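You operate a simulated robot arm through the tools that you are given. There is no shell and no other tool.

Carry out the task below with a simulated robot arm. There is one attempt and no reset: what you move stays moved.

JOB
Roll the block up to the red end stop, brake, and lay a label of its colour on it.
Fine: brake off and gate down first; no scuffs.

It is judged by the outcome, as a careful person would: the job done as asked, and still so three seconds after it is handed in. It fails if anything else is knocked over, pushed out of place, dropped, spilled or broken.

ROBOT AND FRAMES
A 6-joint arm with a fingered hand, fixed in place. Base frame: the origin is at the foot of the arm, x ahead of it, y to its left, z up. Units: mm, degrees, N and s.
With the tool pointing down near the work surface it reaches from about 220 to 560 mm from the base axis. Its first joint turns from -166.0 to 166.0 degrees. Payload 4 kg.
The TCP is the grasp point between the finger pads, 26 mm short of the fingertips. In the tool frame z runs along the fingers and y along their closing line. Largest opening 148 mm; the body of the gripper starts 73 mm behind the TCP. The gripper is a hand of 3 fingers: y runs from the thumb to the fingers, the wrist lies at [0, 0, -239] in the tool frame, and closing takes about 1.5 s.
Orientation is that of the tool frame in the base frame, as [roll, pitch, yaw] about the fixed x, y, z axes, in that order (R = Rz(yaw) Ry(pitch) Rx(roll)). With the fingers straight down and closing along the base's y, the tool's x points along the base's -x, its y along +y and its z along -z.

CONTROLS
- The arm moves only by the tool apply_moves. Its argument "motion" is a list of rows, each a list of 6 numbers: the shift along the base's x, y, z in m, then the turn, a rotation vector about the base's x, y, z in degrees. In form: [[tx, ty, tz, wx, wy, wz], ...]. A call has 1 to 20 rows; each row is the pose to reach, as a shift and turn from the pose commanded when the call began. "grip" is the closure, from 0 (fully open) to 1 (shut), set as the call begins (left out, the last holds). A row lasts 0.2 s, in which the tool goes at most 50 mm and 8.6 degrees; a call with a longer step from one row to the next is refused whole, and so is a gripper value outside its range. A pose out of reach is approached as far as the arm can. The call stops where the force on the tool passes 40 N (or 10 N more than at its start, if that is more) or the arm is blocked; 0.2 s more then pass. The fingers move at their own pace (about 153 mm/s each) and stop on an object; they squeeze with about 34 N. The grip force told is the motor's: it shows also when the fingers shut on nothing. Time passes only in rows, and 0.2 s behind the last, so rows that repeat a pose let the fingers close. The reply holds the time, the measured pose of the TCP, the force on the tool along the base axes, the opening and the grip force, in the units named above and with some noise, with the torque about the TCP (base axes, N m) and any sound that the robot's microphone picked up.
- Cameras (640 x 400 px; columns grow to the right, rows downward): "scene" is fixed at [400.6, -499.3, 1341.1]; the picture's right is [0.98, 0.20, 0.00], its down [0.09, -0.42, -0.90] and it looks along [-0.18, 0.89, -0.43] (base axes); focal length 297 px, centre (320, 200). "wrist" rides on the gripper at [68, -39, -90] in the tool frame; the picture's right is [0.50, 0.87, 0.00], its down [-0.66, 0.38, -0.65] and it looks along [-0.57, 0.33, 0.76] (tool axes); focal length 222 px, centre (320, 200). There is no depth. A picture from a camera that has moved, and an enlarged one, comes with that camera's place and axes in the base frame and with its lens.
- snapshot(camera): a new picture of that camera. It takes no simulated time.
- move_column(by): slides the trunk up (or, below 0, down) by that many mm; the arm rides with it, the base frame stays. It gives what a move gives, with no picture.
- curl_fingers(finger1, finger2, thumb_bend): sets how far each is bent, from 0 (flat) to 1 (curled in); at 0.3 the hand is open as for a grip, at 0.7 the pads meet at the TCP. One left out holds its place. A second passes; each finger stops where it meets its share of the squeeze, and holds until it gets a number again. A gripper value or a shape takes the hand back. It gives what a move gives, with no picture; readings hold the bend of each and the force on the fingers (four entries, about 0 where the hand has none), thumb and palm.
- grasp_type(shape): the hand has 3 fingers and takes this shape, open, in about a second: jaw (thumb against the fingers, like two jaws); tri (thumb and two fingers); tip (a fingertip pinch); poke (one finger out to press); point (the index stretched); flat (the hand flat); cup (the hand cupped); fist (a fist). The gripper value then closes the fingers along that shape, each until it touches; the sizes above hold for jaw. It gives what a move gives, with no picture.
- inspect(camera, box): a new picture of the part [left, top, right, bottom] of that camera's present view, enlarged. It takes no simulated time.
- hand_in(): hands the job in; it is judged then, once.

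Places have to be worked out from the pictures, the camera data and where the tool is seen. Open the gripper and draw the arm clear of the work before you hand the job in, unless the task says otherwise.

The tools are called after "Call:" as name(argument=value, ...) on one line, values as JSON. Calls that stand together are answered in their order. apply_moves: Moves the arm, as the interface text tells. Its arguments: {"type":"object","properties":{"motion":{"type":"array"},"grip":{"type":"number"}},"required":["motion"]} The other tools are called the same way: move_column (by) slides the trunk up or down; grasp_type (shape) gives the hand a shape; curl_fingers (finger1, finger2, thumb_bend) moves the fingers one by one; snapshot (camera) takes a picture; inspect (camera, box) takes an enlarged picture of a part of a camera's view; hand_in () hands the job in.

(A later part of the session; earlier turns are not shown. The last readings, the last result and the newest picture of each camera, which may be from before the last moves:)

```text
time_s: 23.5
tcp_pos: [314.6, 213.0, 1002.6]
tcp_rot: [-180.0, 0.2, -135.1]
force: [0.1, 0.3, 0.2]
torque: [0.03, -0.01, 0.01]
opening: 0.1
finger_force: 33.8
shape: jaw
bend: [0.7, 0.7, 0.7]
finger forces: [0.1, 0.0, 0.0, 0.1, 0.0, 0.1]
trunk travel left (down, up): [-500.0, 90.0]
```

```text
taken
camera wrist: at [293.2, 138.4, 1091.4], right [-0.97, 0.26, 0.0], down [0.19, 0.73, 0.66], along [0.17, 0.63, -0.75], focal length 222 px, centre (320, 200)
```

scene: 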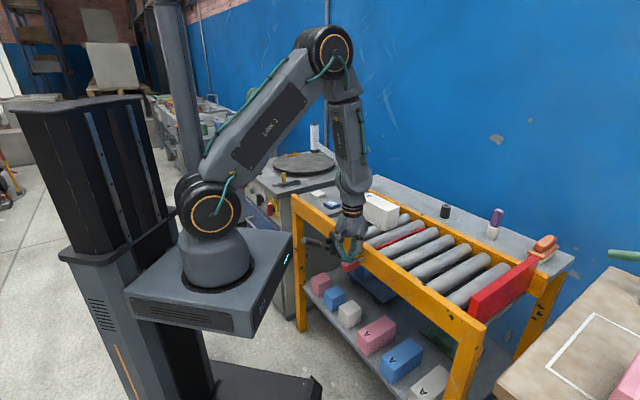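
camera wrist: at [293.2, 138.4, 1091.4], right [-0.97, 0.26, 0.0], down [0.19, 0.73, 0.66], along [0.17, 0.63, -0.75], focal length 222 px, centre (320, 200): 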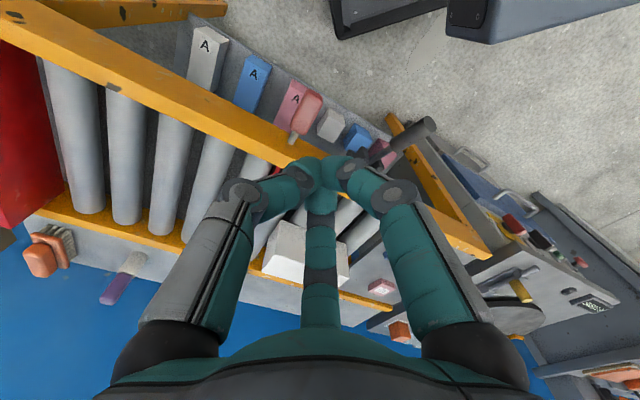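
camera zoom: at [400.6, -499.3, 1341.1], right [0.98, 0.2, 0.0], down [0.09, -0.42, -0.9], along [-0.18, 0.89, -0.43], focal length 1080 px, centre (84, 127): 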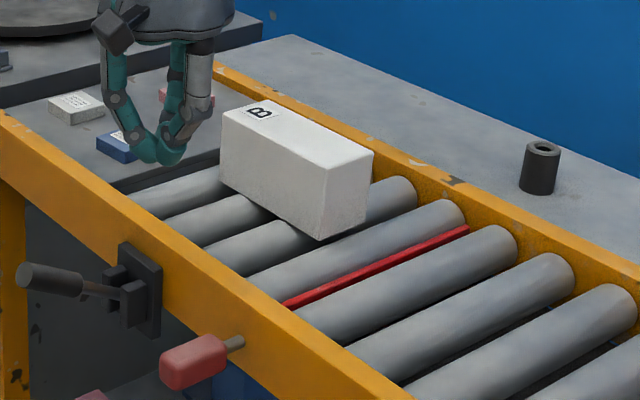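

The gate stays down and the brake lever stays up. Next I need to know how far the arm reaches with the tool down, so I'll test in free air at z≈1000 toward where the block must end up.

Call:
apply_moves(motion=[[0.04, 0.007, 0, 0, 0, 0], [0.08, 0.014, 0, 0, 0, 0], [0.12, 0.02, 0, 0, 0, 0], [0.16, 0.027, 0, 0, 0, 0], [0.2, 0.034, 0, 0, 0, 0], [0.24, 0.04, 0, 0, 0, 0], [0.28, 0.047, 0, 0, 0, 0], [0.318, 0.054, 0, 0, 0, 0]])

Call:
snapshot(camera="scene")

Call:
snapshot(camera="wrist")

```text
time_s: 25.3
tcp_pos: [632.7, 268.2, 1001.5]
tcp_rot: [-180.0, 0.3, -135.1]
force: [0.4, 0.1, 0.1]
torque: [-0.02, 0.02, 0.0]
opening: 0.0
finger_force: 34.2
shape: jaw
bend: [0.7, 0.7, 0.7]
finger forces: [0.0, 0.1, 0.0, 0.0, 0.0, 0.0]
trunk travel left (down, up): [-500.0, 90.0]
```

```text
taken
```

scene: 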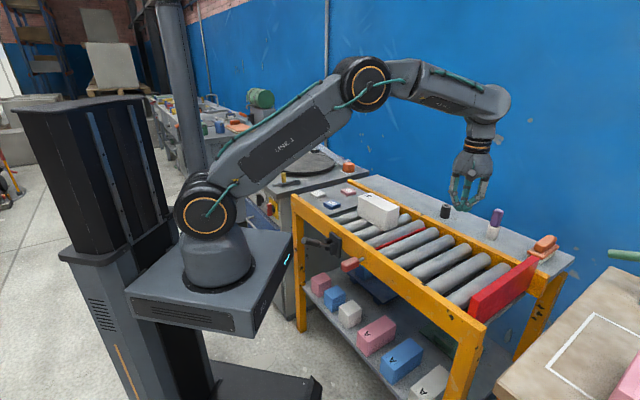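

```text
taken
camera wrist: at [611.3, 193.5, 1091.4], right [-0.97, 0.26, 0.0], down [0.19, 0.73, 0.66], along [0.17, 0.63, -0.75], focal length 222 px, centre (320, 200)
```

wrist: 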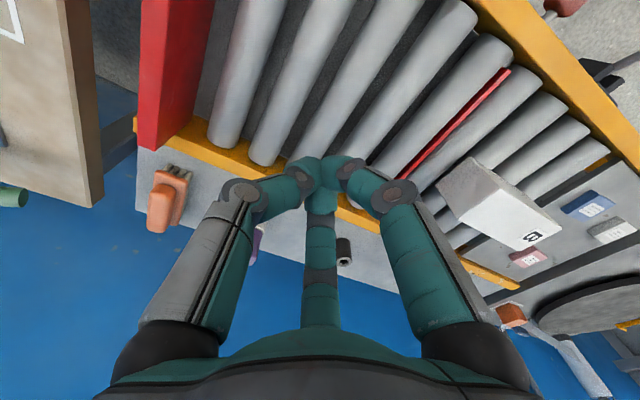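

Tool-down reach is fine out to at least 687 mm. From here I can see the block, rails and end stop well, so I'll enlarge them to refine positions.

Call:
inspect(camera="wrist", box=[420, 140, 580, 260])

Call:
inspect(camera="wrist", box=[120, 0, 320, 190])

Call:
inspect(camera="scene", box=[430, 220, 590, 340])

```text
3.33 times, centred on (500, 200) of wrist
camera zoom: at [611.3, 193.5, 1091.4], right [-0.97, 0.26, 0.0], down [0.19, 0.73, 0.66], along [0.17, 0.63, -0.75], focal length 740 px, centre (-280, 200)
```

zoom: 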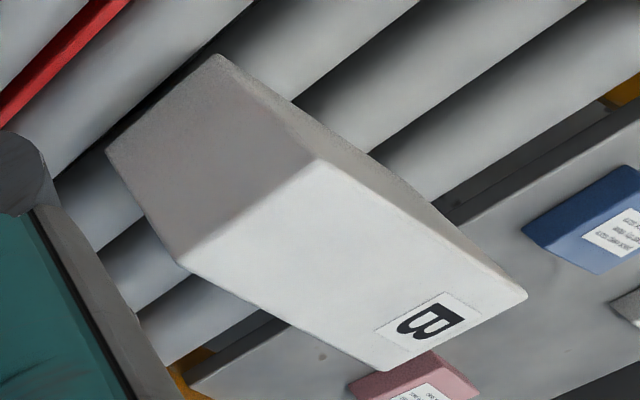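

```text
2.11 times, centred on (220, 95) of wrist
camera zoom: at [611.3, 193.5, 1091.4], right [-0.97, 0.26, 0.0], down [0.19, 0.73, 0.66], along [0.17, 0.63, -0.75], focal length 468 px, centre (530, 421)
```

zoom: 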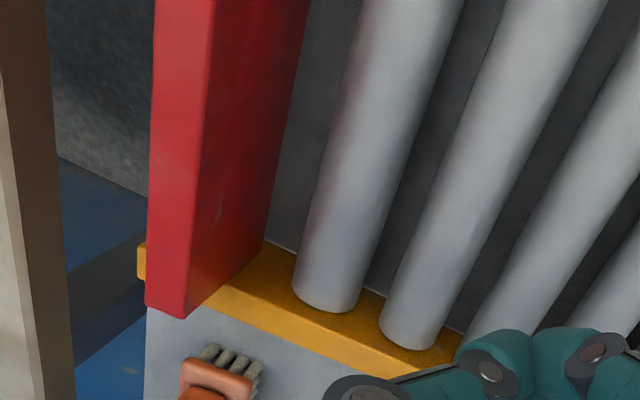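

```text
3.33 times, centred on (510, 280) of scene
camera zoom: at [400.6, -499.3, 1341.1], right [0.98, 0.2, 0.0], down [0.09, -0.42, -0.9], along [-0.18, 0.89, -0.43], focal length 990 px, centre (-313, -67)
```

zoom: 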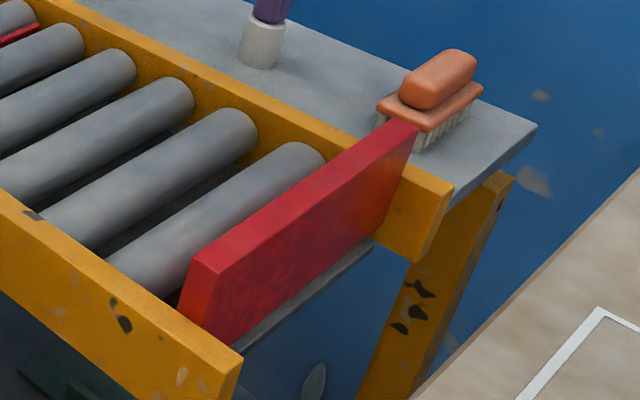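

The block spans about u -130…19 and v 604…666. The stop face is near u≈397, and the rollers sit about every 60 mm (…226, 286, 346). Before I touch the block I want to confirm the brake is really off, so I'll lower a fingertip onto a bare roller near u=286 and try to turn it.

Call:
apply_moves(motion=[[0.01, -0.01, -0.03, 0, 0, 0], [0.02, -0.02, -0.07, 0, 0, 0], [0.02, -0.02, -0.11, 0, 0, 0], [0.02, -0.02, -0.14, 0, 0, 0], [0.02, -0.02, -0.156, 0, 0, 0], [0.02, -0.02, -0.156, 0, 0, 0]])

Call:
inspect(camera="scene", box=[400, 170, 560, 320])

Call:
snapshot(camera="wrist")

```text
time_s: 26.7
tcp_pos: [650.3, 250.5, 844.0]
tcp_rot: [179.9, 0.3, -135.1]
force: [-0.2, 0.3, -0.2]
torque: [-0.02, 0.01, 0.01]
opening: 0.0
finger_force: 33.8
shape: jaw
bend: [0.7, 0.7, 0.7]
finger forces: [0.0, 0.0, 0.1, 0.0, 0.0, 0.1]
trunk travel left (down, up): [-500.0, 90.0]
```

```text
2.67 times, centred on (480, 245) of scene
camera zoom: at [400.6, -499.3, 1341.1], right [0.98, 0.2, 0.0], down [0.09, -0.42, -0.9], along [-0.18, 0.89, -0.43], focal length 792 px, centre (-107, 80)
```

zoom: 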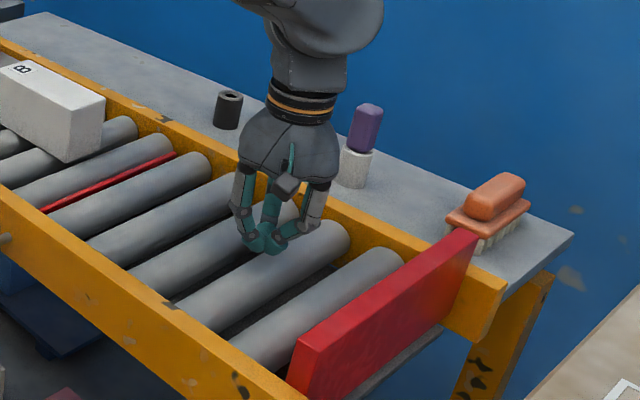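

```text
taken
camera wrist: at [629.3, 175.3, 933.4], right [-0.97, 0.26, 0.0], down [0.19, 0.73, 0.66], along [0.17, 0.63, -0.75], focal length 222 px, centre (320, 200)
```

wrist: 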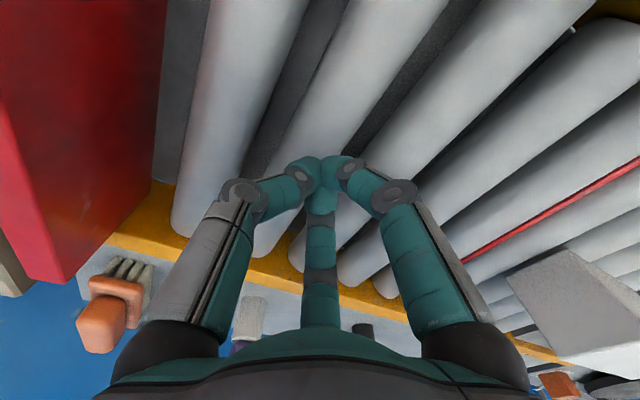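

Call:
apply_moves(motion=[[0.001, -0.001, -0.006, 0, 0, 0], [0.002, -0.002, -0.01, 0, 0, 0], [0.002, -0.002, -0.013, 0, 0, 0], [0.002, -0.002, -0.015, 0, 0, 0]])

```text
time_s: 27.7
tcp_pos: [652.5, 246.1, 828.0]
tcp_rot: [180.0, 0.2, -135.1]
force: [0.4, -0.8, 0.3]
torque: [0.01, 0.01, 0.0]
opening: 0.0
finger_force: 33.9
shape: jaw
bend: [0.7, 0.7, 0.7]
finger forces: [0.0, 0.0, 0.0, 0.1, 0.0, 0.0]
trunk travel left (down, up): [-500.0, 90.0]
```

No contact yet at z=828. I'll keep going down in 2 mm steps.

Call:
apply_moves(motion=[[0, 0, -0.002, 0, 0, 0], [0, 0, -0.004, 0, 0, 0], [0, 0, -0.006, 0, 0, 0]])

Call:
inspect(camera="scene", box=[420, 200, 520, 290])

```text
time_s: 28.5
tcp_pos: [654.0, 246.2, 827.9]
tcp_rot: [-179.8, 0.6, -135.0]
force: [-1.0, -0.9, 30.2]
torque: [-0.02, 0.07, -0.03]
opening: 0.0
finger_force: 34.2
shape: jaw
bend: [0.7, 0.7, 0.7]
finger forces: [0.1, 0.1, 0.0, 0.0, 0.1, 0.1]
trunk travel left (down, up): [-500.0, 90.0]
```

```text
4.44 times, centred on (470, 245) of scene
camera zoom: at [400.6, -499.3, 1341.1], right [0.98, 0.2, 0.0], down [0.09, -0.42, -0.9], along [-0.18, 0.89, -0.43], focal length 1320 px, centre (-347, 0)
```

zoom: 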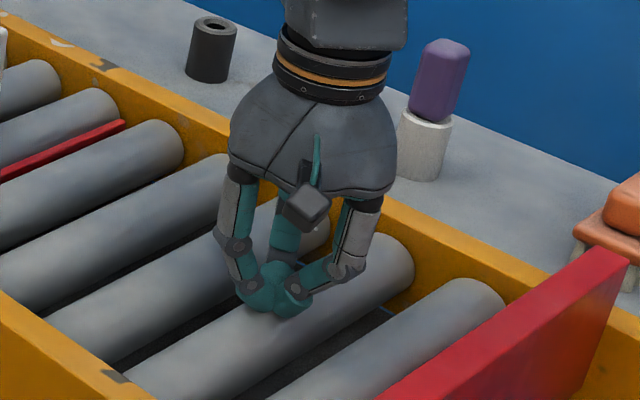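

The tip rests on the roller with 30 N, which puts the roller top at z≈802. I'll ease to about 12 N and move along +u to see whether the roller turns or resists.

Call:
apply_moves(motion=[[0, 0, 0.0035, 0, 0, 0], [0, 0, 0.0035, 0, 0, 0]])

Call:
apply_moves(motion=[[0.0015, -0.0015, 0, 0, 0, 0], [0.003, -0.003, 0, 0, 0, 0], [0.0045, -0.0045, 0, 0, 0, 0]])

Call:
apply_moves(motion=[[-0.0015, 0.0015, 0, 0, 0, 0], [-0.003, 0.003, 0, 0, 0, 0], [-0.0045, 0.0045, 0, 0, 0, 0]])

```text
time_s: 29.1
tcp_pos: [652.8, 246.8, 827.2]
tcp_rot: [-179.8, 0.3, -135.1]
force: [1.3, 1.4, 18.1]
torque: [0.03, -0.1, 0.01]
opening: 0.1
finger_force: 33.8
shape: jaw
bend: [0.7, 0.7, 0.7]
finger forces: [0.0, 0.0, 0.0, 0.0, 0.1, 0.0]
trunk travel left (down, up): [-500.0, 90.0]
```

```text
time_s: 29.9
tcp_pos: [657.4, 241.3, 828.7]
tcp_rot: [-179.9, 0.3, -135.1]
force: [2.5, 2.3, 16.1]
torque: [0.12, -0.01, -0.03]
opening: 0.0
finger_force: 34.1
shape: jaw
bend: [0.7, 0.7, 0.7]
finger forces: [0.0, 0.0, 0.1, 0.0, 0.0, 0.0]
trunk travel left (down, up): [-500.0, 90.0]
```

```text
time_s: 30.7
tcp_pos: [653.5, 245.3, 828.1]
tcp_rot: [180.0, 0.3, -135.1]
force: [1.7, 0.8, 16.1]
torque: [0.1, -0.06, 0.01]
opening: 0.2
finger_force: 34.5
shape: jaw
bend: [0.7, 0.7, 0.7]
finger forces: [0.1, 0.0, 0.1, 0.1, 0.0, 0.1]
trunk travel left (down, up): [-500.0, 90.0]
```

At 16 N of contact the roller turned both ways with no tangential resistance, so the brake is off. I'll rise, open fully and turn the hand so it closes across the block, then hover above the block.

Call:
apply_moves(motion=[[0, 0, 0.043, 0, 0, 0], [0, 0, 0.086, 0, 0, 0], [0, 0, 0.129, 0, 0, 0], [0, 0, 0.172, 0, 0, 0], [-0.0225, 0.0224, 0.172, 0, 0, -8.2], [-0.045, 0.0448, 0.172, 0, 0, -16.4], [-0.0675, 0.0672, 0.172, 0, 0, -24.6], [-0.09, 0.0896, 0.172, 0, 0, -32.8], [-0.1125, 0.112, 0.172, 0, 0, -41], [-0.135, 0.1344, 0.172, 0, 0, -49.2], [-0.1575, 0.1568, 0.172, 0, 0, -57.4], [-0.18, 0.1792, 0.172, 0, 0, -65.6], [-0.2025, 0.2016, 0.172, 0, 0, -73.8], [-0.225, 0.224, 0.172, 0, 0, -82], [-0.247, 0.246, 0.172, 0, 0, -90]], grip=0.0)

Call:
snapshot(camera="wrist")

Call:
inspect(camera="scene", box=[300, 130, 460, 250])

```text
time_s: 33.9
tcp_pos: [402.7, 493.1, 999.6]
tcp_rot: [179.9, 0.2, 134.9]
force: [-0.9, -1.0, 0.4]
torque: [0.0, 0.0, -0.01]
opening: 147.7
finger_force: 0.1
shape: jaw
bend: [0.3, 0.3, 0.3]
finger forces: [0.0, 0.0, 0.0, 0.1, 0.1, 0.0]
trunk travel left (down, up): [-500.0, 90.0]
```

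```text
taken
camera wrist: at [327.1, 514.6, 1088.2], right [0.26, 0.96, 0.0], down [0.73, -0.2, 0.66], along [0.63, -0.17, -0.75], focal length 222 px, centre (320, 200)
```

wrist: 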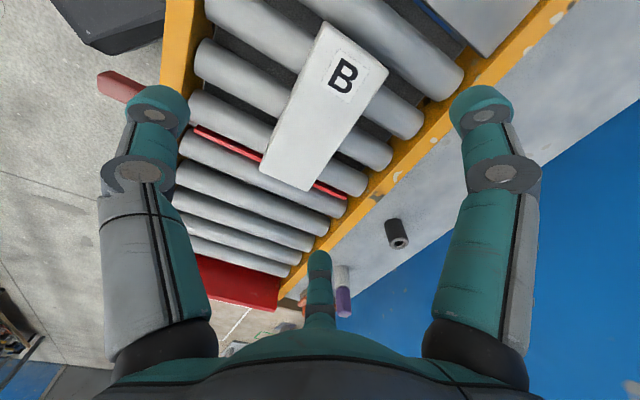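

```text
3.33 times, centred on (380, 190) of scene
camera zoom: at [400.6, -499.3, 1341.1], right [0.98, 0.2, 0.0], down [0.09, -0.42, -0.9], along [-0.18, 0.89, -0.43], focal length 990 px, centre (120, 233)
```

zoom: 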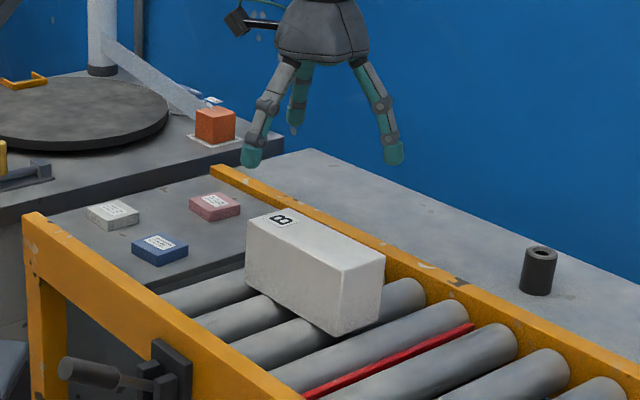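

The hand is radial, with the thumb at about 77 mm and the two fingers at about (±67, +39) when open. Gripping this wide block would drag the fingers along its faces, so instead I'll push its rear face with the thumb tip, using the open hand. I'll turn back so the thumb points along +u and go behind the block.

Call:
apply_moves(motion=[[-0.0102, 0.0105, 0, 0, 0, 8.2], [-0.0204, 0.021, 0, 0, 0, 16.4], [-0.0307, 0.0315, 0, 0, 0, 24.6], [-0.0409, 0.042, 0, 0, 0, 32.8], [-0.0511, 0.0525, 0, 0, 0, 41], [-0.0613, 0.063, 0, 0, 0, 49.2], [-0.0715, 0.0734, 0, 0, 0, 57.4], [-0.0818, 0.0839, 0, 0, 0, 65.6], [-0.092, 0.0944, 0, 0, 0, 73.8], [-0.1022, 0.1049, 0, 0, 0, 82], [-0.1124, 0.1154, 0, 0, 0, 90]])

Call:
snapshot(camera="wrist")

Call:
inspect(camera="scene", box=[270, 120, 430, 240])

```text
time_s: 36.3
tcp_pos: [295.1, 608.1, 1000.4]
tcp_rot: [-179.9, 0.2, -134.9]
force: [-0.1, -0.2, -0.3]
torque: [-0.01, -0.04, 0.04]
opening: 147.9
finger_force: 0.1
shape: jaw
bend: [0.3, 0.3, 0.3]
finger forces: [0.1, 0.0, 0.1, 0.1, 0.0, 0.0]
trunk travel left (down, up): [-500.0, 90.0]
```

```text
taken
camera wrist: at [272.5, 532.9, 1089.1], right [-0.97, 0.26, 0.0], down [0.19, 0.73, 0.66], along [0.17, 0.63, -0.75], focal length 222 px, centre (320, 200)
```

wrist: 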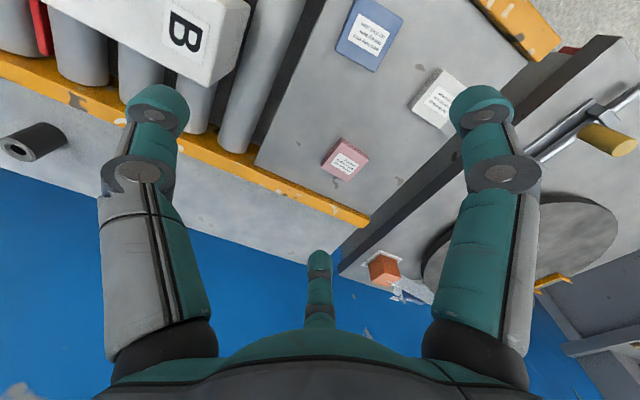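

```text
3.33 times, centred on (350, 180) of scene
camera zoom: at [400.6, -499.3, 1341.1], right [0.98, 0.2, 0.0], down [0.09, -0.42, -0.9], along [-0.18, 0.89, -0.43], focal length 990 px, centre (220, 267)
```

zoom: 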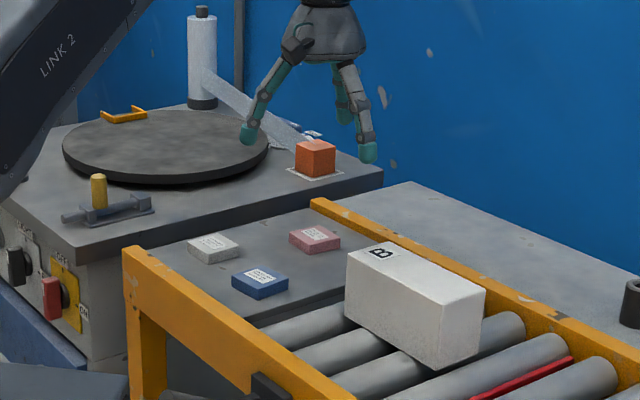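

I'm now behind the block, with the labels well in view. I'll shift 3 mm in -v to centre on the block and lower the open hand until the thumb tip is at about mid-height behind its rear face.

Call:
apply_moves(motion=[[-0.002, -0.002, -0.03, 0, 0, 0], [-0.002, -0.002, -0.065, 0, 0, 0], [-0.002, -0.002, -0.1, 0, 0, 0], [-0.002, -0.002, -0.125, 0, 0, 0], [-0.002, -0.002, -0.138, 0, 0, 0], [-0.002, -0.002, -0.138, 0, 0, 0]])

Call:
snapshot(camera="wrist")

Call:
inspect(camera="scene", box=[270, 140, 430, 260])

```text
time_s: 37.7
tcp_pos: [293.3, 606.2, 862.4]
tcp_rot: [-180.0, 0.2, -135.2]
force: [0.1, -0.4, -0.5]
torque: [-0.01, -0.01, -0.01]
opening: 147.8
finger_force: 0.0
shape: jaw
bend: [0.3, 0.3, 0.3]
finger forces: [0.0, 0.1, 0.0, 0.1, 0.1, 0.0]
trunk travel left (down, up): [-500.0, 90.0]
```

```text
taken
camera wrist: at [271.3, 531.1, 951.8], right [-0.97, 0.26, 0.0], down [0.19, 0.73, 0.66], along [0.17, 0.63, -0.75], focal length 222 px, centre (320, 200)
```

wrist: 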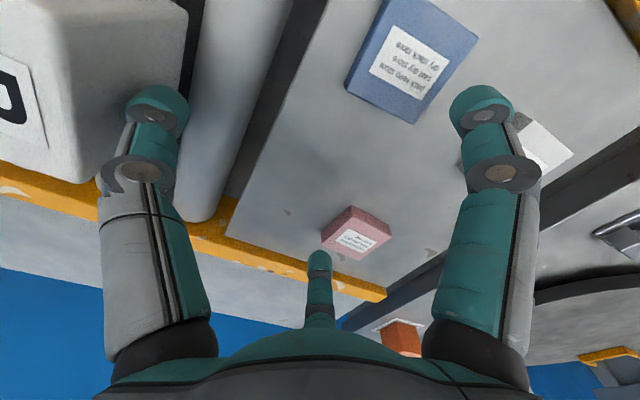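

```text
3.33 times, centred on (350, 200) of scene
camera zoom: at [400.6, -499.3, 1341.1], right [0.98, 0.2, 0.0], down [0.09, -0.42, -0.9], along [-0.18, 0.89, -0.43], focal length 990 px, centre (220, 200)
```

zoom: 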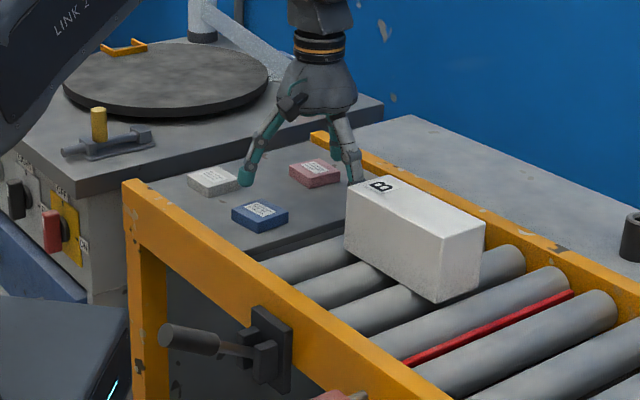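

The thumb is just behind the block's rear face and the hand is centred at v≈636. I'll advance a little along +u to make contact and read the force.

Call:
apply_moves(motion=[[0.0028, -0.0028, 0, 0, 0, 0], [0.0057, -0.0057, 0, 0, 0, 0], [0.0085, -0.0085, 0, 0, 0, 0], [0.0106, -0.0106, 0, 0, 0, 0]])

Call:
inspect(camera="scene", box=[330, 170, 430, 260])

Call:
inspect(camera="wrist", box=[0, 0, 240, 200])

```text
time_s: 38.7
tcp_pos: [302.7, 594.2, 862.2]
tcp_rot: [-179.9, 0.2, -135.0]
force: [0.7, 0.5, 0.7]
torque: [0.0, -0.01, -0.01]
opening: 148.0
finger_force: 0.0
shape: jaw
bend: [0.3, 0.3, 0.3]
finger forces: [0.0, 0.1, 0.0, 0.0, 0.0, 0.0]
trunk travel left (down, up): [-500.0, 90.0]
```

```text
4.44 times, centred on (380, 215) of scene
camera zoom: at [400.6, -499.3, 1341.1], right [0.98, 0.2, 0.0], down [0.09, -0.42, -0.9], along [-0.18, 0.89, -0.43], focal length 1320 px, centre (53, 133)
```

zoom: 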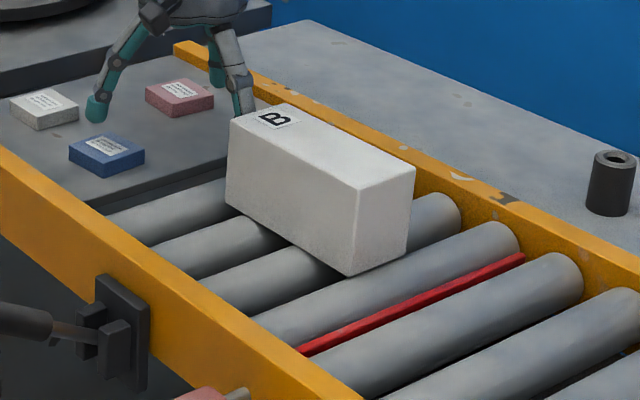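

```text
2.00 times, centred on (120, 100) of wrist
camera zoom: at [281.3, 519.9, 950.8], right [-0.97, 0.26, 0.0], down [0.19, 0.73, 0.66], along [0.17, 0.63, -0.75], focal length 444 px, centre (720, 400)
```

zoom: 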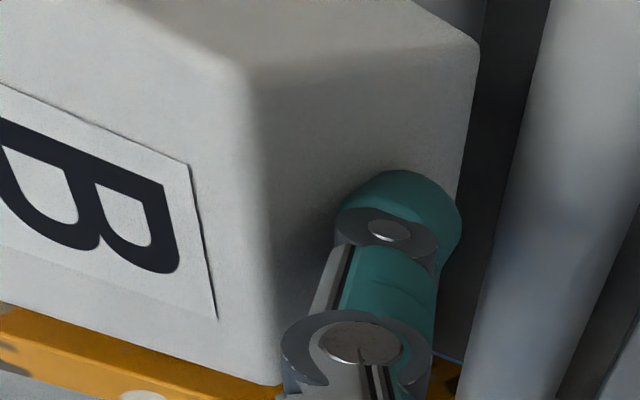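

No contact force yet. I'll continue along +u at a slow, steady pace and check that the block follows freely.

Call:
apply_moves(motion=[[0.003, -0.003, 0, 0, 0, 0], [0.006, -0.006, 0, 0, 0, 0], [0.009, -0.009, 0, 0, 0, 0], [0.012, -0.012, 0, 0, 0, 0], [0.015, -0.015, 0, 0, 0, 0], [0.018, -0.018, 0, 0, 0, 0]])

Call:
inspect(camera="scene", box=[330, 170, 430, 260])

Call:
inspect(camera="wrist", box=[0, 0, 240, 200])

```text
time_s: 40.1
tcp_pos: [321.7, 576.7, 861.1]
tcp_rot: [-180.0, 0.2, -135.0]
force: [0.0, 0.3, 0.7]
torque: [0.0, 0.0, -0.01]
opening: 147.9
finger_force: 0.2
shape: jaw
bend: [0.3, 0.3, 0.3]
finger forces: [0.0, 0.1, 0.0, 0.0, 0.1, 0.0]
trunk travel left (down, up): [-500.0, 90.0]
```

```text
4.44 times, centred on (380, 215) of scene
camera zoom: at [400.6, -499.3, 1341.1], right [0.98, 0.2, 0.0], down [0.09, -0.42, -0.9], along [-0.18, 0.89, -0.43], focal length 1320 px, centre (53, 133)
```

zoom: 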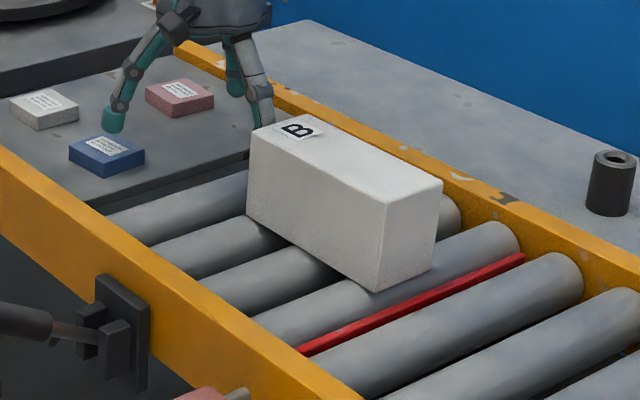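

```text
2.00 times, centred on (120, 100) of wrist
camera zoom: at [299.3, 501.5, 950.5], right [-0.97, 0.26, 0.0], down [0.19, 0.73, 0.66], along [0.17, 0.63, -0.75], focal length 444 px, centre (720, 400)
```

zoom: 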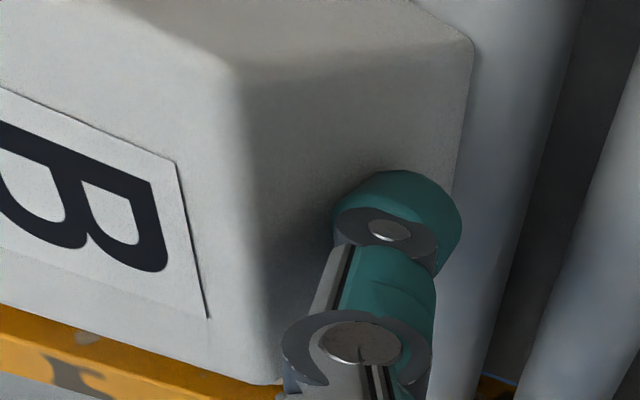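

The block rolls freely with practically zero force and stays straight. I'll carry on pushing along +u at about 35 mm/s.

Call:
apply_moves(motion=[[0.003, -0.003, 0, 0, 0, 0], [0.007, -0.007, 0, 0, 0, 0], [0.012, -0.012, 0, 0, 0, 0], [0.017, -0.017, 0, 0, 0, 0], [0.022, -0.022, 0, 0, 0, 0], [0.027, -0.027, 0, 0, 0, 0], [0.032, -0.032, 0, 0, 0, 0], [0.037, -0.037, 0, 0, 0, 0], [0.042, -0.042, 0, 0, 0, 0], [0.047, -0.047, 0, 0, 0, 0], [0.052, -0.052, 0, 0, 0, 0], [0.057, -0.057, 0, 0, 0, 0], [0.062, -0.062, 0, 0, 0, 0], [0.067, -0.067, 0, 0, 0, 0], [0.072, -0.072, 0, 0, 0, 0], [0.077, -0.077, 0, 0, 0, 0], [0.082, -0.082, 0, 0, 0, 0], [0.086, -0.086, 0, 0, 0, 0], [0.089, -0.089, 0, 0, 0, 0], [0.091, -0.091, 0, 0, 0, 0]])

Call:
inspect(camera="scene", box=[340, 160, 500, 280])

Call:
snapshot(camera="wrist")

```text
time_s: 44.3
tcp_pos: [411.6, 487.2, 860.8]
tcp_rot: [180.0, 0.3, -135.1]
force: [0.2, -0.3, 0.5]
torque: [0.02, 0.02, -0.01]
opening: 147.9
finger_force: 0.2
shape: jaw
bend: [0.3, 0.3, 0.3]
finger forces: [0.0, 0.0, 0.0, 0.0, 0.0, 0.0]
trunk travel left (down, up): [-500.0, 90.0]
```

```text
3.33 times, centred on (420, 220) of scene
camera zoom: at [400.6, -499.3, 1341.1], right [0.98, 0.2, 0.0], down [0.09, -0.42, -0.9], along [-0.18, 0.89, -0.43], focal length 990 px, centre (-13, 133)
```

zoom: 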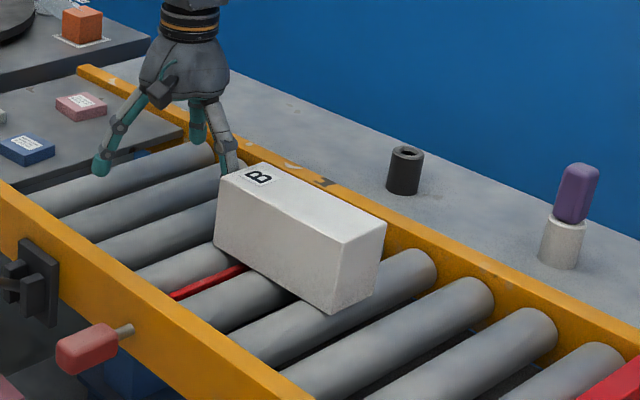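

```text
taken
camera wrist: at [390.6, 410.9, 949.2], right [-0.97, 0.26, 0.0], down [0.19, 0.73, 0.66], along [0.17, 0.63, -0.75], focal length 222 px, centre (320, 200)
```

wrist: 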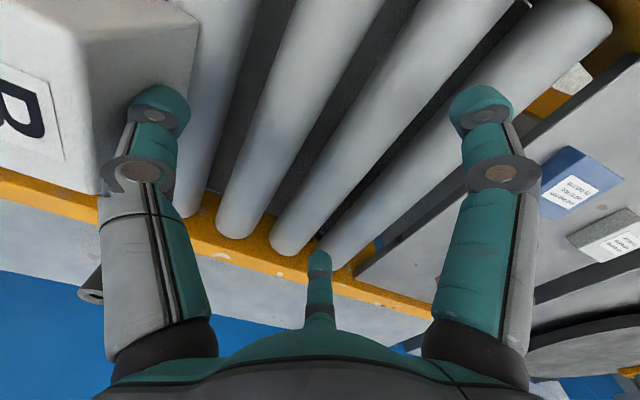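

The block passed over the lowered gate without snagging. I'll continue with the same pace.

Call:
apply_moves(motion=[[0.003, -0.003, 0, 0, 0, 0], [0.007, -0.007, 0, 0, 0, 0], [0.012, -0.012, 0, 0, 0, 0], [0.017, -0.017, 0, 0, 0, 0], [0.022, -0.022, 0, 0, 0, 0], [0.027, -0.027, 0, 0, 0, 0], [0.032, -0.032, 0, 0, 0, 0], [0.037, -0.037, 0, 0, 0, 0], [0.042, -0.042, 0, 0, 0, 0], [0.047, -0.047, 0, 0, 0, 0], [0.052, -0.052, 0, 0, 0, 0], [0.057, -0.057, 0, 0, 0, 0], [0.062, -0.062, 0, 0, 0, 0], [0.067, -0.067, 0, 0, 0, 0], [0.072, -0.072, 0, 0, 0, 0], [0.077, -0.077, 0, 0, 0, 0], [0.082, -0.082, 0, 0, 0, 0], [0.086, -0.086, 0, 0, 0, 0], [0.089, -0.089, 0, 0, 0, 0], [0.091, -0.091, 0, 0, 0, 0]])

Call:
inspect(camera="scene", box=[390, 180, 570, 315])

Call:
snapshot(camera="wrist")

```text
time_s: 48.5
tcp_pos: [502.1, 393.7, 862.7]
tcp_rot: [179.9, 0.2, -135.2]
force: [-0.7, -0.2, 0.5]
torque: [0.0, -0.01, 0.0]
opening: 147.8
finger_force: 0.0
shape: jaw
bend: [0.3, 0.3, 0.3]
finger forces: [0.0, 0.0, 0.0, 0.1, 0.0, 0.1]
trunk travel left (down, up): [-500.0, 90.0]
```

```text
2.96 times, centred on (480, 248) of scene
camera zoom: at [400.6, -499.3, 1341.1], right [0.98, 0.2, 0.0], down [0.09, -0.42, -0.9], along [-0.18, 0.89, -0.43], focal length 880 px, centre (-154, 59)
```

zoom: 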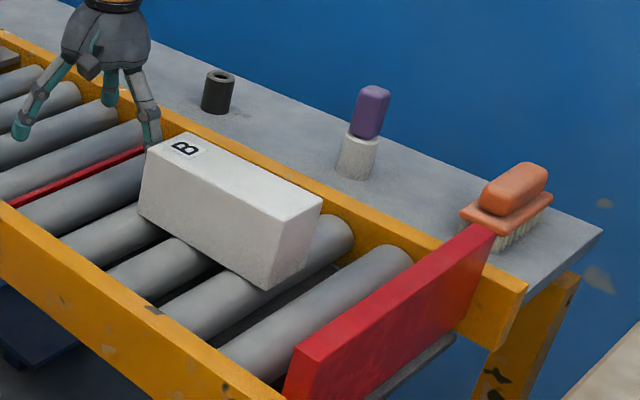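

```text
taken
camera wrist: at [480.7, 318.7, 951.8], right [-0.97, 0.26, 0.0], down [0.19, 0.73, 0.66], along [0.17, 0.63, -0.75], focal length 222 px, centre (320, 200)
```

wrist: 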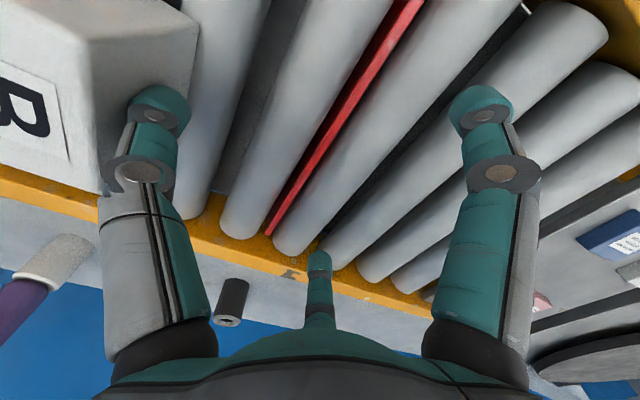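

About 80 mm remain to the stop. I'll push 60 mm more, slowing toward the end.

Call:
apply_moves(motion=[[0.003, -0.003, 0, 0, 0, 0], [0.007, -0.007, 0, 0, 0, 0], [0.011, -0.011, 0, 0, 0, 0], [0.015, -0.015, 0, 0, 0, 0], [0.019, -0.019, 0, 0, 0, 0], [0.023, -0.023, 0, 0, 0, 0], [0.027, -0.027, 0, 0, 0, 0], [0.031, -0.031, 0, 0, 0, 0], [0.034, -0.034, 0, 0, 0, 0], [0.037, -0.037, 0, 0, 0, 0], [0.039, -0.039, 0, 0, 0, 0], [0.041, -0.041, 0, 0, 0, 0], [0.0425, -0.0425, 0, 0, 0, 0]])

Call:
inspect(camera="scene", box=[420, 200, 560, 305])

Call:
snapshot(camera="wrist")

```text
time_s: 51.3
tcp_pos: [545.0, 351.1, 861.2]
tcp_rot: [-179.9, 0.1, -135.1]
force: [-0.6, 0.5, -0.4]
torque: [0.01, 0.01, 0.02]
opening: 147.9
finger_force: 0.1
shape: jaw
bend: [0.3, 0.3, 0.3]
finger forces: [0.1, 0.0, 0.0, 0.0, 0.0, 0.1]
trunk travel left (down, up): [-500.0, 90.0]
```

```text
3.81 times, centred on (490, 252) of scene
camera zoom: at [400.6, -499.3, 1341.1], right [0.98, 0.2, 0.0], down [0.09, -0.42, -0.9], along [-0.18, 0.89, -0.43], focal length 1131 px, centre (-328, 0)
```

zoom: 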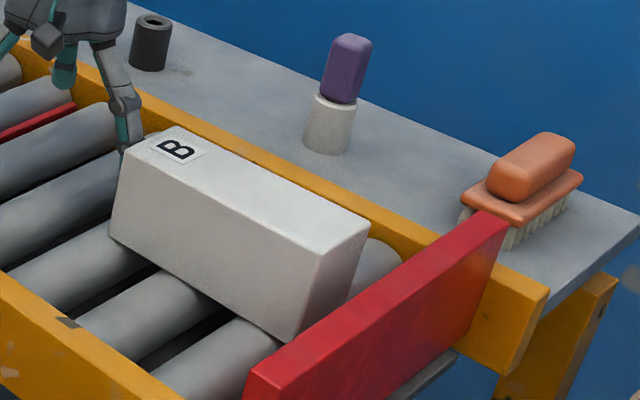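

```text
taken
camera wrist: at [523.2, 276.7, 950.4], right [-0.97, 0.26, 0.0], down [0.19, 0.73, 0.66], along [0.17, 0.63, -0.75], focal length 222 px, centre (320, 200)
```

wrist: 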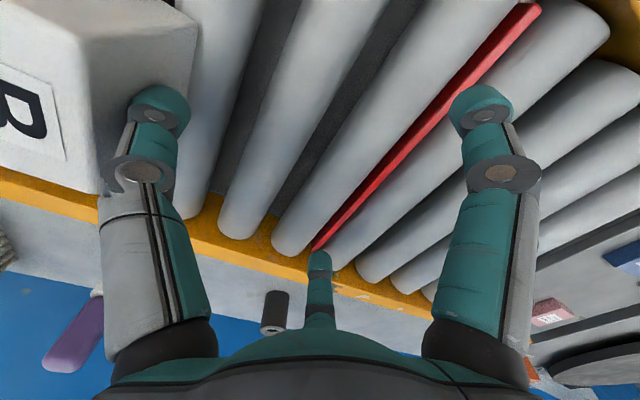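

A small gap to the stop remains. I'll creep forward in 2–3 mm steps to feel for contact.

Call:
apply_moves(motion=[[0.002, -0.002, 0, 0, 0, 0], [0.004, -0.004, 0, 0, 0, 0], [0.006, -0.006, 0, 0, 0, 0], [0.008, -0.008, 0, 0, 0, 0], [0.0095, -0.0095, 0, 0, 0, 0], [0.011, -0.011, 0, 0, 0, 0]])

Call:
inspect(camera="scene", box=[420, 200, 560, 305])

```text
time_s: 52.7
tcp_pos: [555.4, 341.5, 861.8]
tcp_rot: [-180.0, 0.2, -135.1]
force: [1.0, -0.4, 0.4]
torque: [0.02, 0.0, -0.03]
opening: 148.0
finger_force: 0.1
shape: jaw
bend: [0.3, 0.3, 0.3]
finger forces: [0.0, 0.0, 0.1, 0.0, 0.1, 0.0]
trunk travel left (down, up): [-500.0, 90.0]
```

```text
3.81 times, centred on (490, 252) of scene
camera zoom: at [400.6, -499.3, 1341.1], right [0.98, 0.2, 0.0], down [0.09, -0.42, -0.9], along [-0.18, 0.89, -0.43], focal length 1131 px, centre (-328, 0)
```

zoom: 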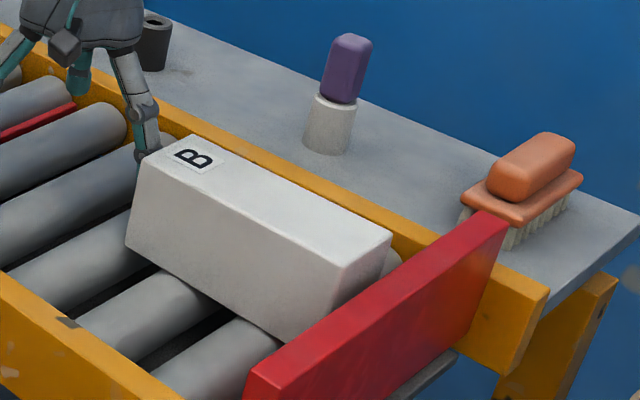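

Call:
apply_moves(motion=[[0.001, -0.001, 0, 0, 0, 0], [0.002, -0.002, 0, 0, 0, 0], [0.003, -0.003, 0, 0, 0, 0], [0.004, -0.004, 0, 0, 0, 0]])

Call:
inspect(camera="scene", box=[450, 210, 530, 290])

```text
time_s: 53.7
tcp_pos: [559.5, 337.2, 861.1]
tcp_rot: [180.0, 0.2, -135.1]
force: [0.9, 0.4, -0.4]
torque: [0.01, 0.01, -0.01]
opening: 147.9
finger_force: 0.0
shape: jaw
bend: [0.3, 0.3, 0.3]
finger forces: [0.0, 0.1, 0.0, 0.0, 0.0, 0.1]
trunk travel left (down, up): [-500.0, 90.0]
```

```text
5.00 times, centred on (490, 250) of scene
camera zoom: at [400.6, -499.3, 1341.1], right [0.98, 0.2, 0.0], down [0.09, -0.42, -0.9], along [-0.18, 0.89, -0.43], focal length 1485 px, centre (-530, -50)
```

zoom: 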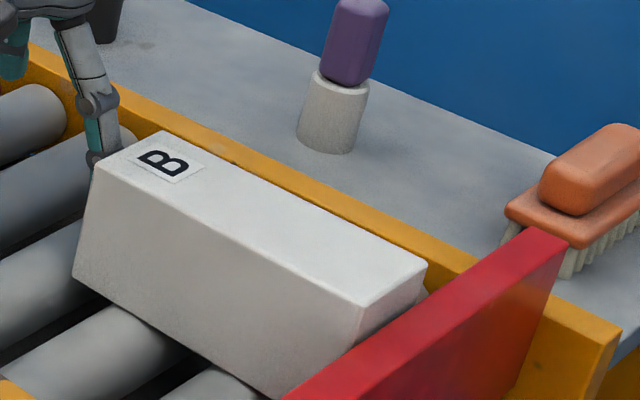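

Still no contact force, but the gap is nearly closed. I'll keep creeping.

Call:
apply_moves(motion=[[0.0008, -0.0008, 0, 0, 0, 0], [0.0016, -0.0016, 0, 0, 0, 0], [0.0024, -0.0024, 0, 0, 0, 0], [0.0032, -0.0032, 0, 0, 0, 0]])

Call:
inspect(camera="scene", box=[450, 210, 530, 290])

```text
time_s: 54.7
tcp_pos: [560.6, 333.7, 861.5]
tcp_rot: [180.0, 0.2, -134.9]
force: [-0.4, 1.2, 1.1]
torque: [-0.03, -0.05, -0.02]
opening: 147.6
finger_force: 0.0
shape: jaw
bend: [0.3, 0.3, 0.3]
finger forces: [0.1, 0.1, 0.0, 0.0, 1.6, 0.0]
trunk travel left (down, up): [-500.0, 90.0]
```

```text
5.00 times, centred on (490, 250) of scene
camera zoom: at [400.6, -499.3, 1341.1], right [0.98, 0.2, 0.0], down [0.09, -0.42, -0.9], along [-0.18, 0.89, -0.43], focal length 1485 px, centre (-530, -50)
```

zoom: 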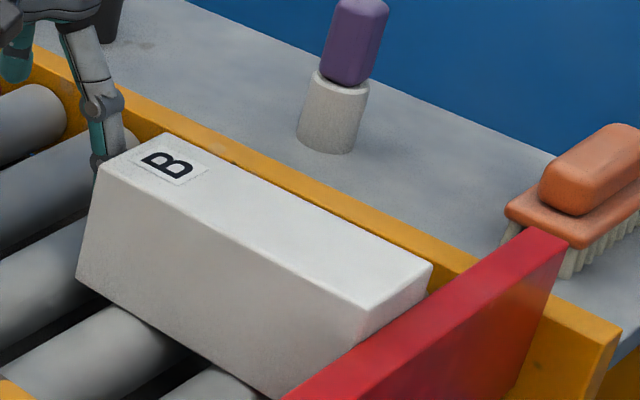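

The thumb now reads 1.6 N and the force on the tool is about 1.1 N against the push, so the block seems to have reached the stop. I'll nudge 1.5 mm more to confirm.

Call:
apply_moves(motion=[[0.0005, -0.0005, 0, 0, 0, 0], [0.001, -0.001, 0, 0, 0, 0], [0.0015, -0.0015, 0, 0, 0, 0]])

Call:
inspect(camera="scene", box=[450, 210, 530, 290])

Call:
snapshot(camera="wrist")

```text
time_s: 55.5
tcp_pos: [564.8, 333.4, 860.4]
tcp_rot: [180.0, 0.3, -135.0]
force: [-1.4, 2.9, 0.7]
torque: [0.01, 0.0, 0.1]
opening: 147.8
finger_force: 0.0
shape: jaw
bend: [0.3, 0.3, 0.31]
finger forces: [0.0, 0.0, 0.0, 0.0, 3.1, 0.1]
trunk travel left (down, up): [-500.0, 90.0]
```

```text
5.00 times, centred on (490, 250) of scene
camera zoom: at [400.6, -499.3, 1341.1], right [0.98, 0.2, 0.0], down [0.09, -0.42, -0.9], along [-0.18, 0.89, -0.43], focal length 1485 px, centre (-530, -50)
```

zoom: 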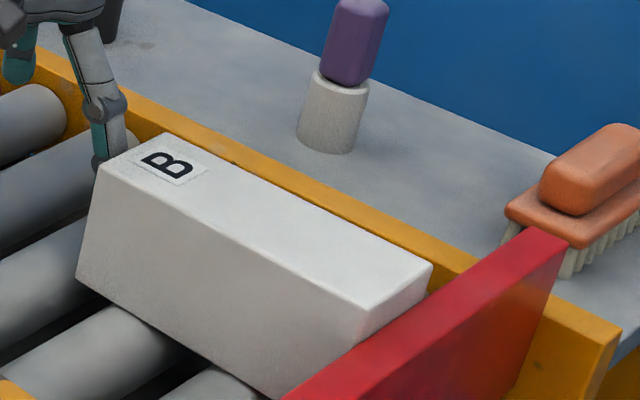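

```text
taken
camera wrist: at [543.4, 258.7, 950.0], right [-0.97, 0.26, 0.0], down [0.19, 0.73, 0.66], along [0.17, 0.63, -0.75], focal length 222 px, centre (320, 200)
```

wrist: 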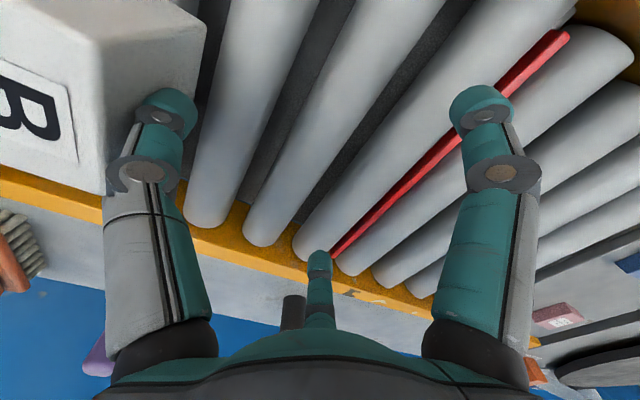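

The force rose to 3 N with no further motion, so the block is seated square against the red stop. I'll back the thumb off along -u and lift clear.

Call:
apply_moves(motion=[[-0.004, 0.004, 0, 0, 0, 0], [-0.012, 0.012, 0, 0, 0, 0], [-0.022, 0.022, 0, 0, 0, 0], [-0.028, 0.028, 0.03, 0, 0, 0], [-0.03, 0.03, 0.07, 0, 0, 0], [-0.03, 0.03, 0.11, 0, 0, 0], [-0.03, 0.03, 0.14, 0, 0, 0]])

Call:
inspect(camera="scene", box=[420, 200, 560, 305])

Call:
snapshot(camera="wrist")

```text
time_s: 57.1
tcp_pos: [534.6, 361.0, 1000.9]
tcp_rot: [180.0, 0.2, -135.1]
force: [-0.2, -0.5, -0.1]
torque: [-0.01, -0.01, -0.03]
opening: 148.0
finger_force: 0.1
shape: jaw
bend: [0.3, 0.3, 0.3]
finger forces: [0.1, 0.0, 0.0, 0.0, 0.1, 0.0]
trunk travel left (down, up): [-500.0, 90.0]
```

```text
3.81 times, centred on (490, 252) of scene
camera zoom: at [400.6, -499.3, 1341.1], right [0.98, 0.2, 0.0], down [0.09, -0.42, -0.9], along [-0.18, 0.89, -0.43], focal length 1131 px, centre (-328, 0)
```

zoom: 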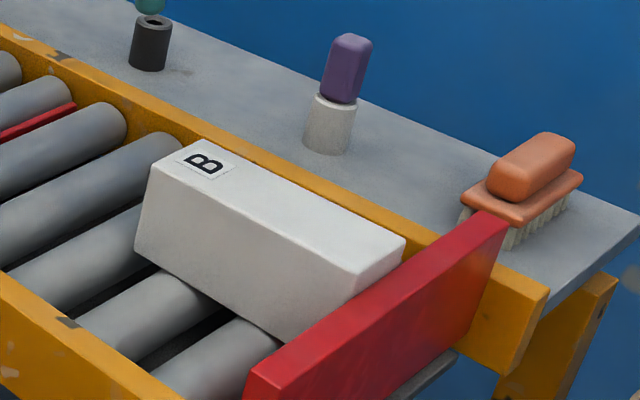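

```text
taken
camera wrist: at [513.1, 285.6, 1089.8], right [-0.97, 0.26, 0.0], down [0.2, 0.73, 0.66], along [0.17, 0.63, -0.75], focal length 222 px, centre (320, 200)
```

wrist: 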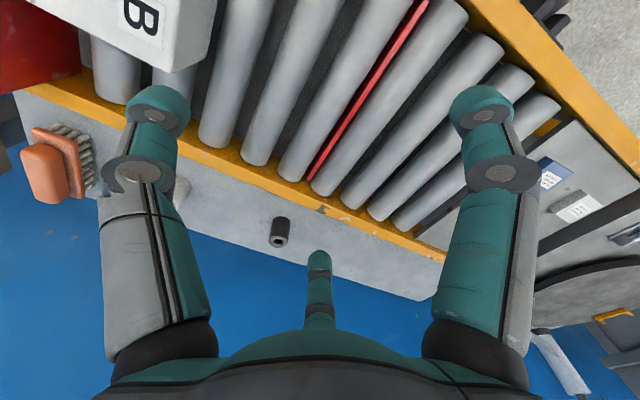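

The block stays put against the stop. Now for the brake: I'll travel above the raised handle with the fingertips nearly closed, so they form a small cradle.

Call:
apply_moves(motion=[[-0.035, -0.006, 0, 0, 0, 0], [-0.075, -0.014, 0, 0, 0, 0], [-0.115, -0.022, 0, 0, 0, 0], [-0.155, -0.03, 0, 0, 0, 0], [-0.195, -0.038, 0, 0, 0, 0], [-0.235, -0.046, 0, 0, 0, 0], [-0.275, -0.054, -0.02, 0, 0, 0], [-0.31, -0.06, -0.045, 0, 0, 0], [-0.3373, -0.0647, -0.07, 0, 0, 0], [-0.3373, -0.0647, -0.09, 0, 0, 0]], grip=0.88)

Call:
snapshot(camera="wrist")

Call:
inspect(camera="scene", box=[260, 160, 390, 270])

```text
time_s: 59.3
tcp_pos: [197.2, 297.2, 911.8]
tcp_rot: [-180.0, 0.2, -135.0]
force: [-0.5, 1.0, 0.7]
torque: [0.02, 0.0, 0.02]
opening: 18.2
finger_force: 0.0
shape: jaw
bend: [0.74, 0.74, 0.7]
finger forces: [0.0, 0.1, 0.0, 0.0, 0.0, 0.0]
trunk travel left (down, up): [-500.0, 90.0]
```

```text
taken
camera wrist: at [175.6, 222.2, 1000.0], right [-0.97, 0.26, 0.0], down [0.19, 0.73, 0.66], along [0.17, 0.63, -0.75], focal length 222 px, centre (320, 200)
```

wrist: 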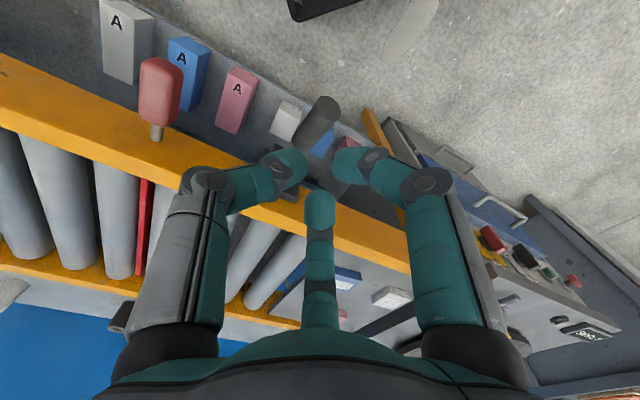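

```text
3.64 times, centred on (325, 215) of scene
camera zoom: at [400.6, -499.3, 1341.1], right [0.98, 0.2, 0.0], down [0.09, -0.42, -0.9], along [-0.18, 0.89, -0.43], focal length 1080 px, centre (302, 146)
```

zoom: 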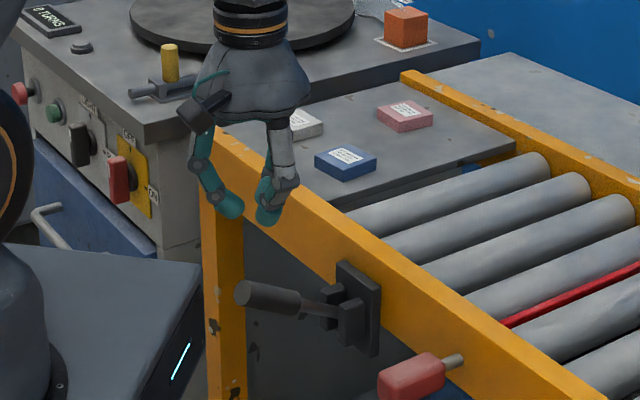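

The fingertips are above the handle. I'll go down, 30 mm per row at first and then in small steps, pressing the lever along its way down.

Call:
apply_moves(motion=[[0.001, -0.001, -0.03, 0, 0, 0], [0.001, -0.001, -0.055, 0, 0, 0], [0.001, -0.001, -0.065, 0, 0, 0], [0.001, -0.001, -0.071, 0, 0, 0], [0.001, -0.001, -0.077, 0, 0, 0], [0.001, -0.001, -0.083, 0, 0, 0]])

Call:
inspect(camera="scene", box=[260, 180, 390, 290])

Call:
snapshot(camera="wrist")

```text
time_s: 60.7
tcp_pos: [197.2, 297.2, 828.2]
tcp_rot: [179.9, 0.2, -135.2]
force: [-0.4, 0.4, 0.2]
torque: [-0.01, -0.01, -0.03]
opening: 17.9
finger_force: 0.0
shape: jaw
bend: [0.74, 0.74, 0.7]
finger forces: [1.3, 0.1, 0.1, 0.0, 0.0, 0.0]
trunk travel left (down, up): [-500.0, 90.0]
```

```text
3.64 times, centred on (325, 235) of scene
camera zoom: at [400.6, -499.3, 1341.1], right [0.98, 0.2, 0.0], down [0.09, -0.42, -0.9], along [-0.18, 0.89, -0.43], focal length 1080 px, centre (302, 73)
```

zoom: 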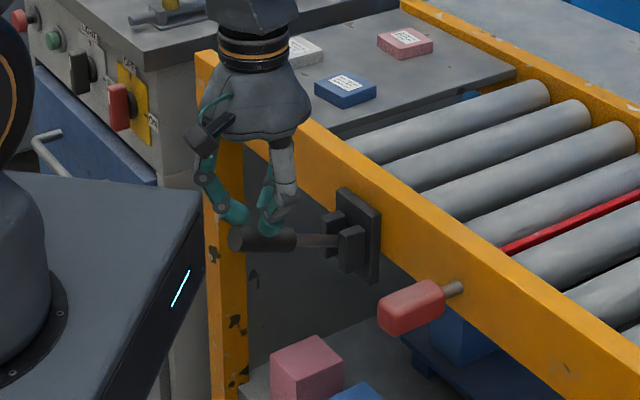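

```text
taken
camera wrist: at [176.5, 222.2, 916.3], right [-0.97, 0.26, 0.0], down [0.19, 0.73, 0.66], along [0.17, 0.63, -0.75], focal length 222 px, centre (320, 200)
```

wrist: 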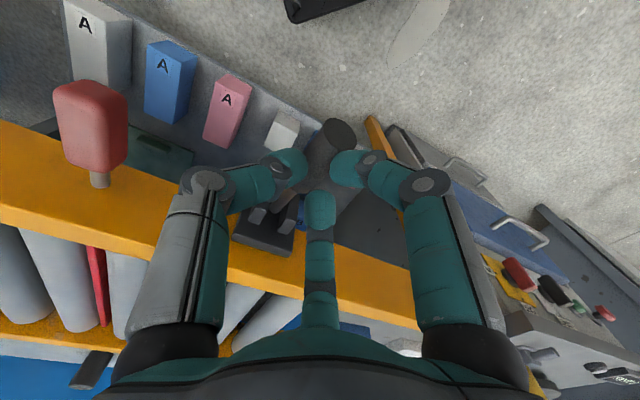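

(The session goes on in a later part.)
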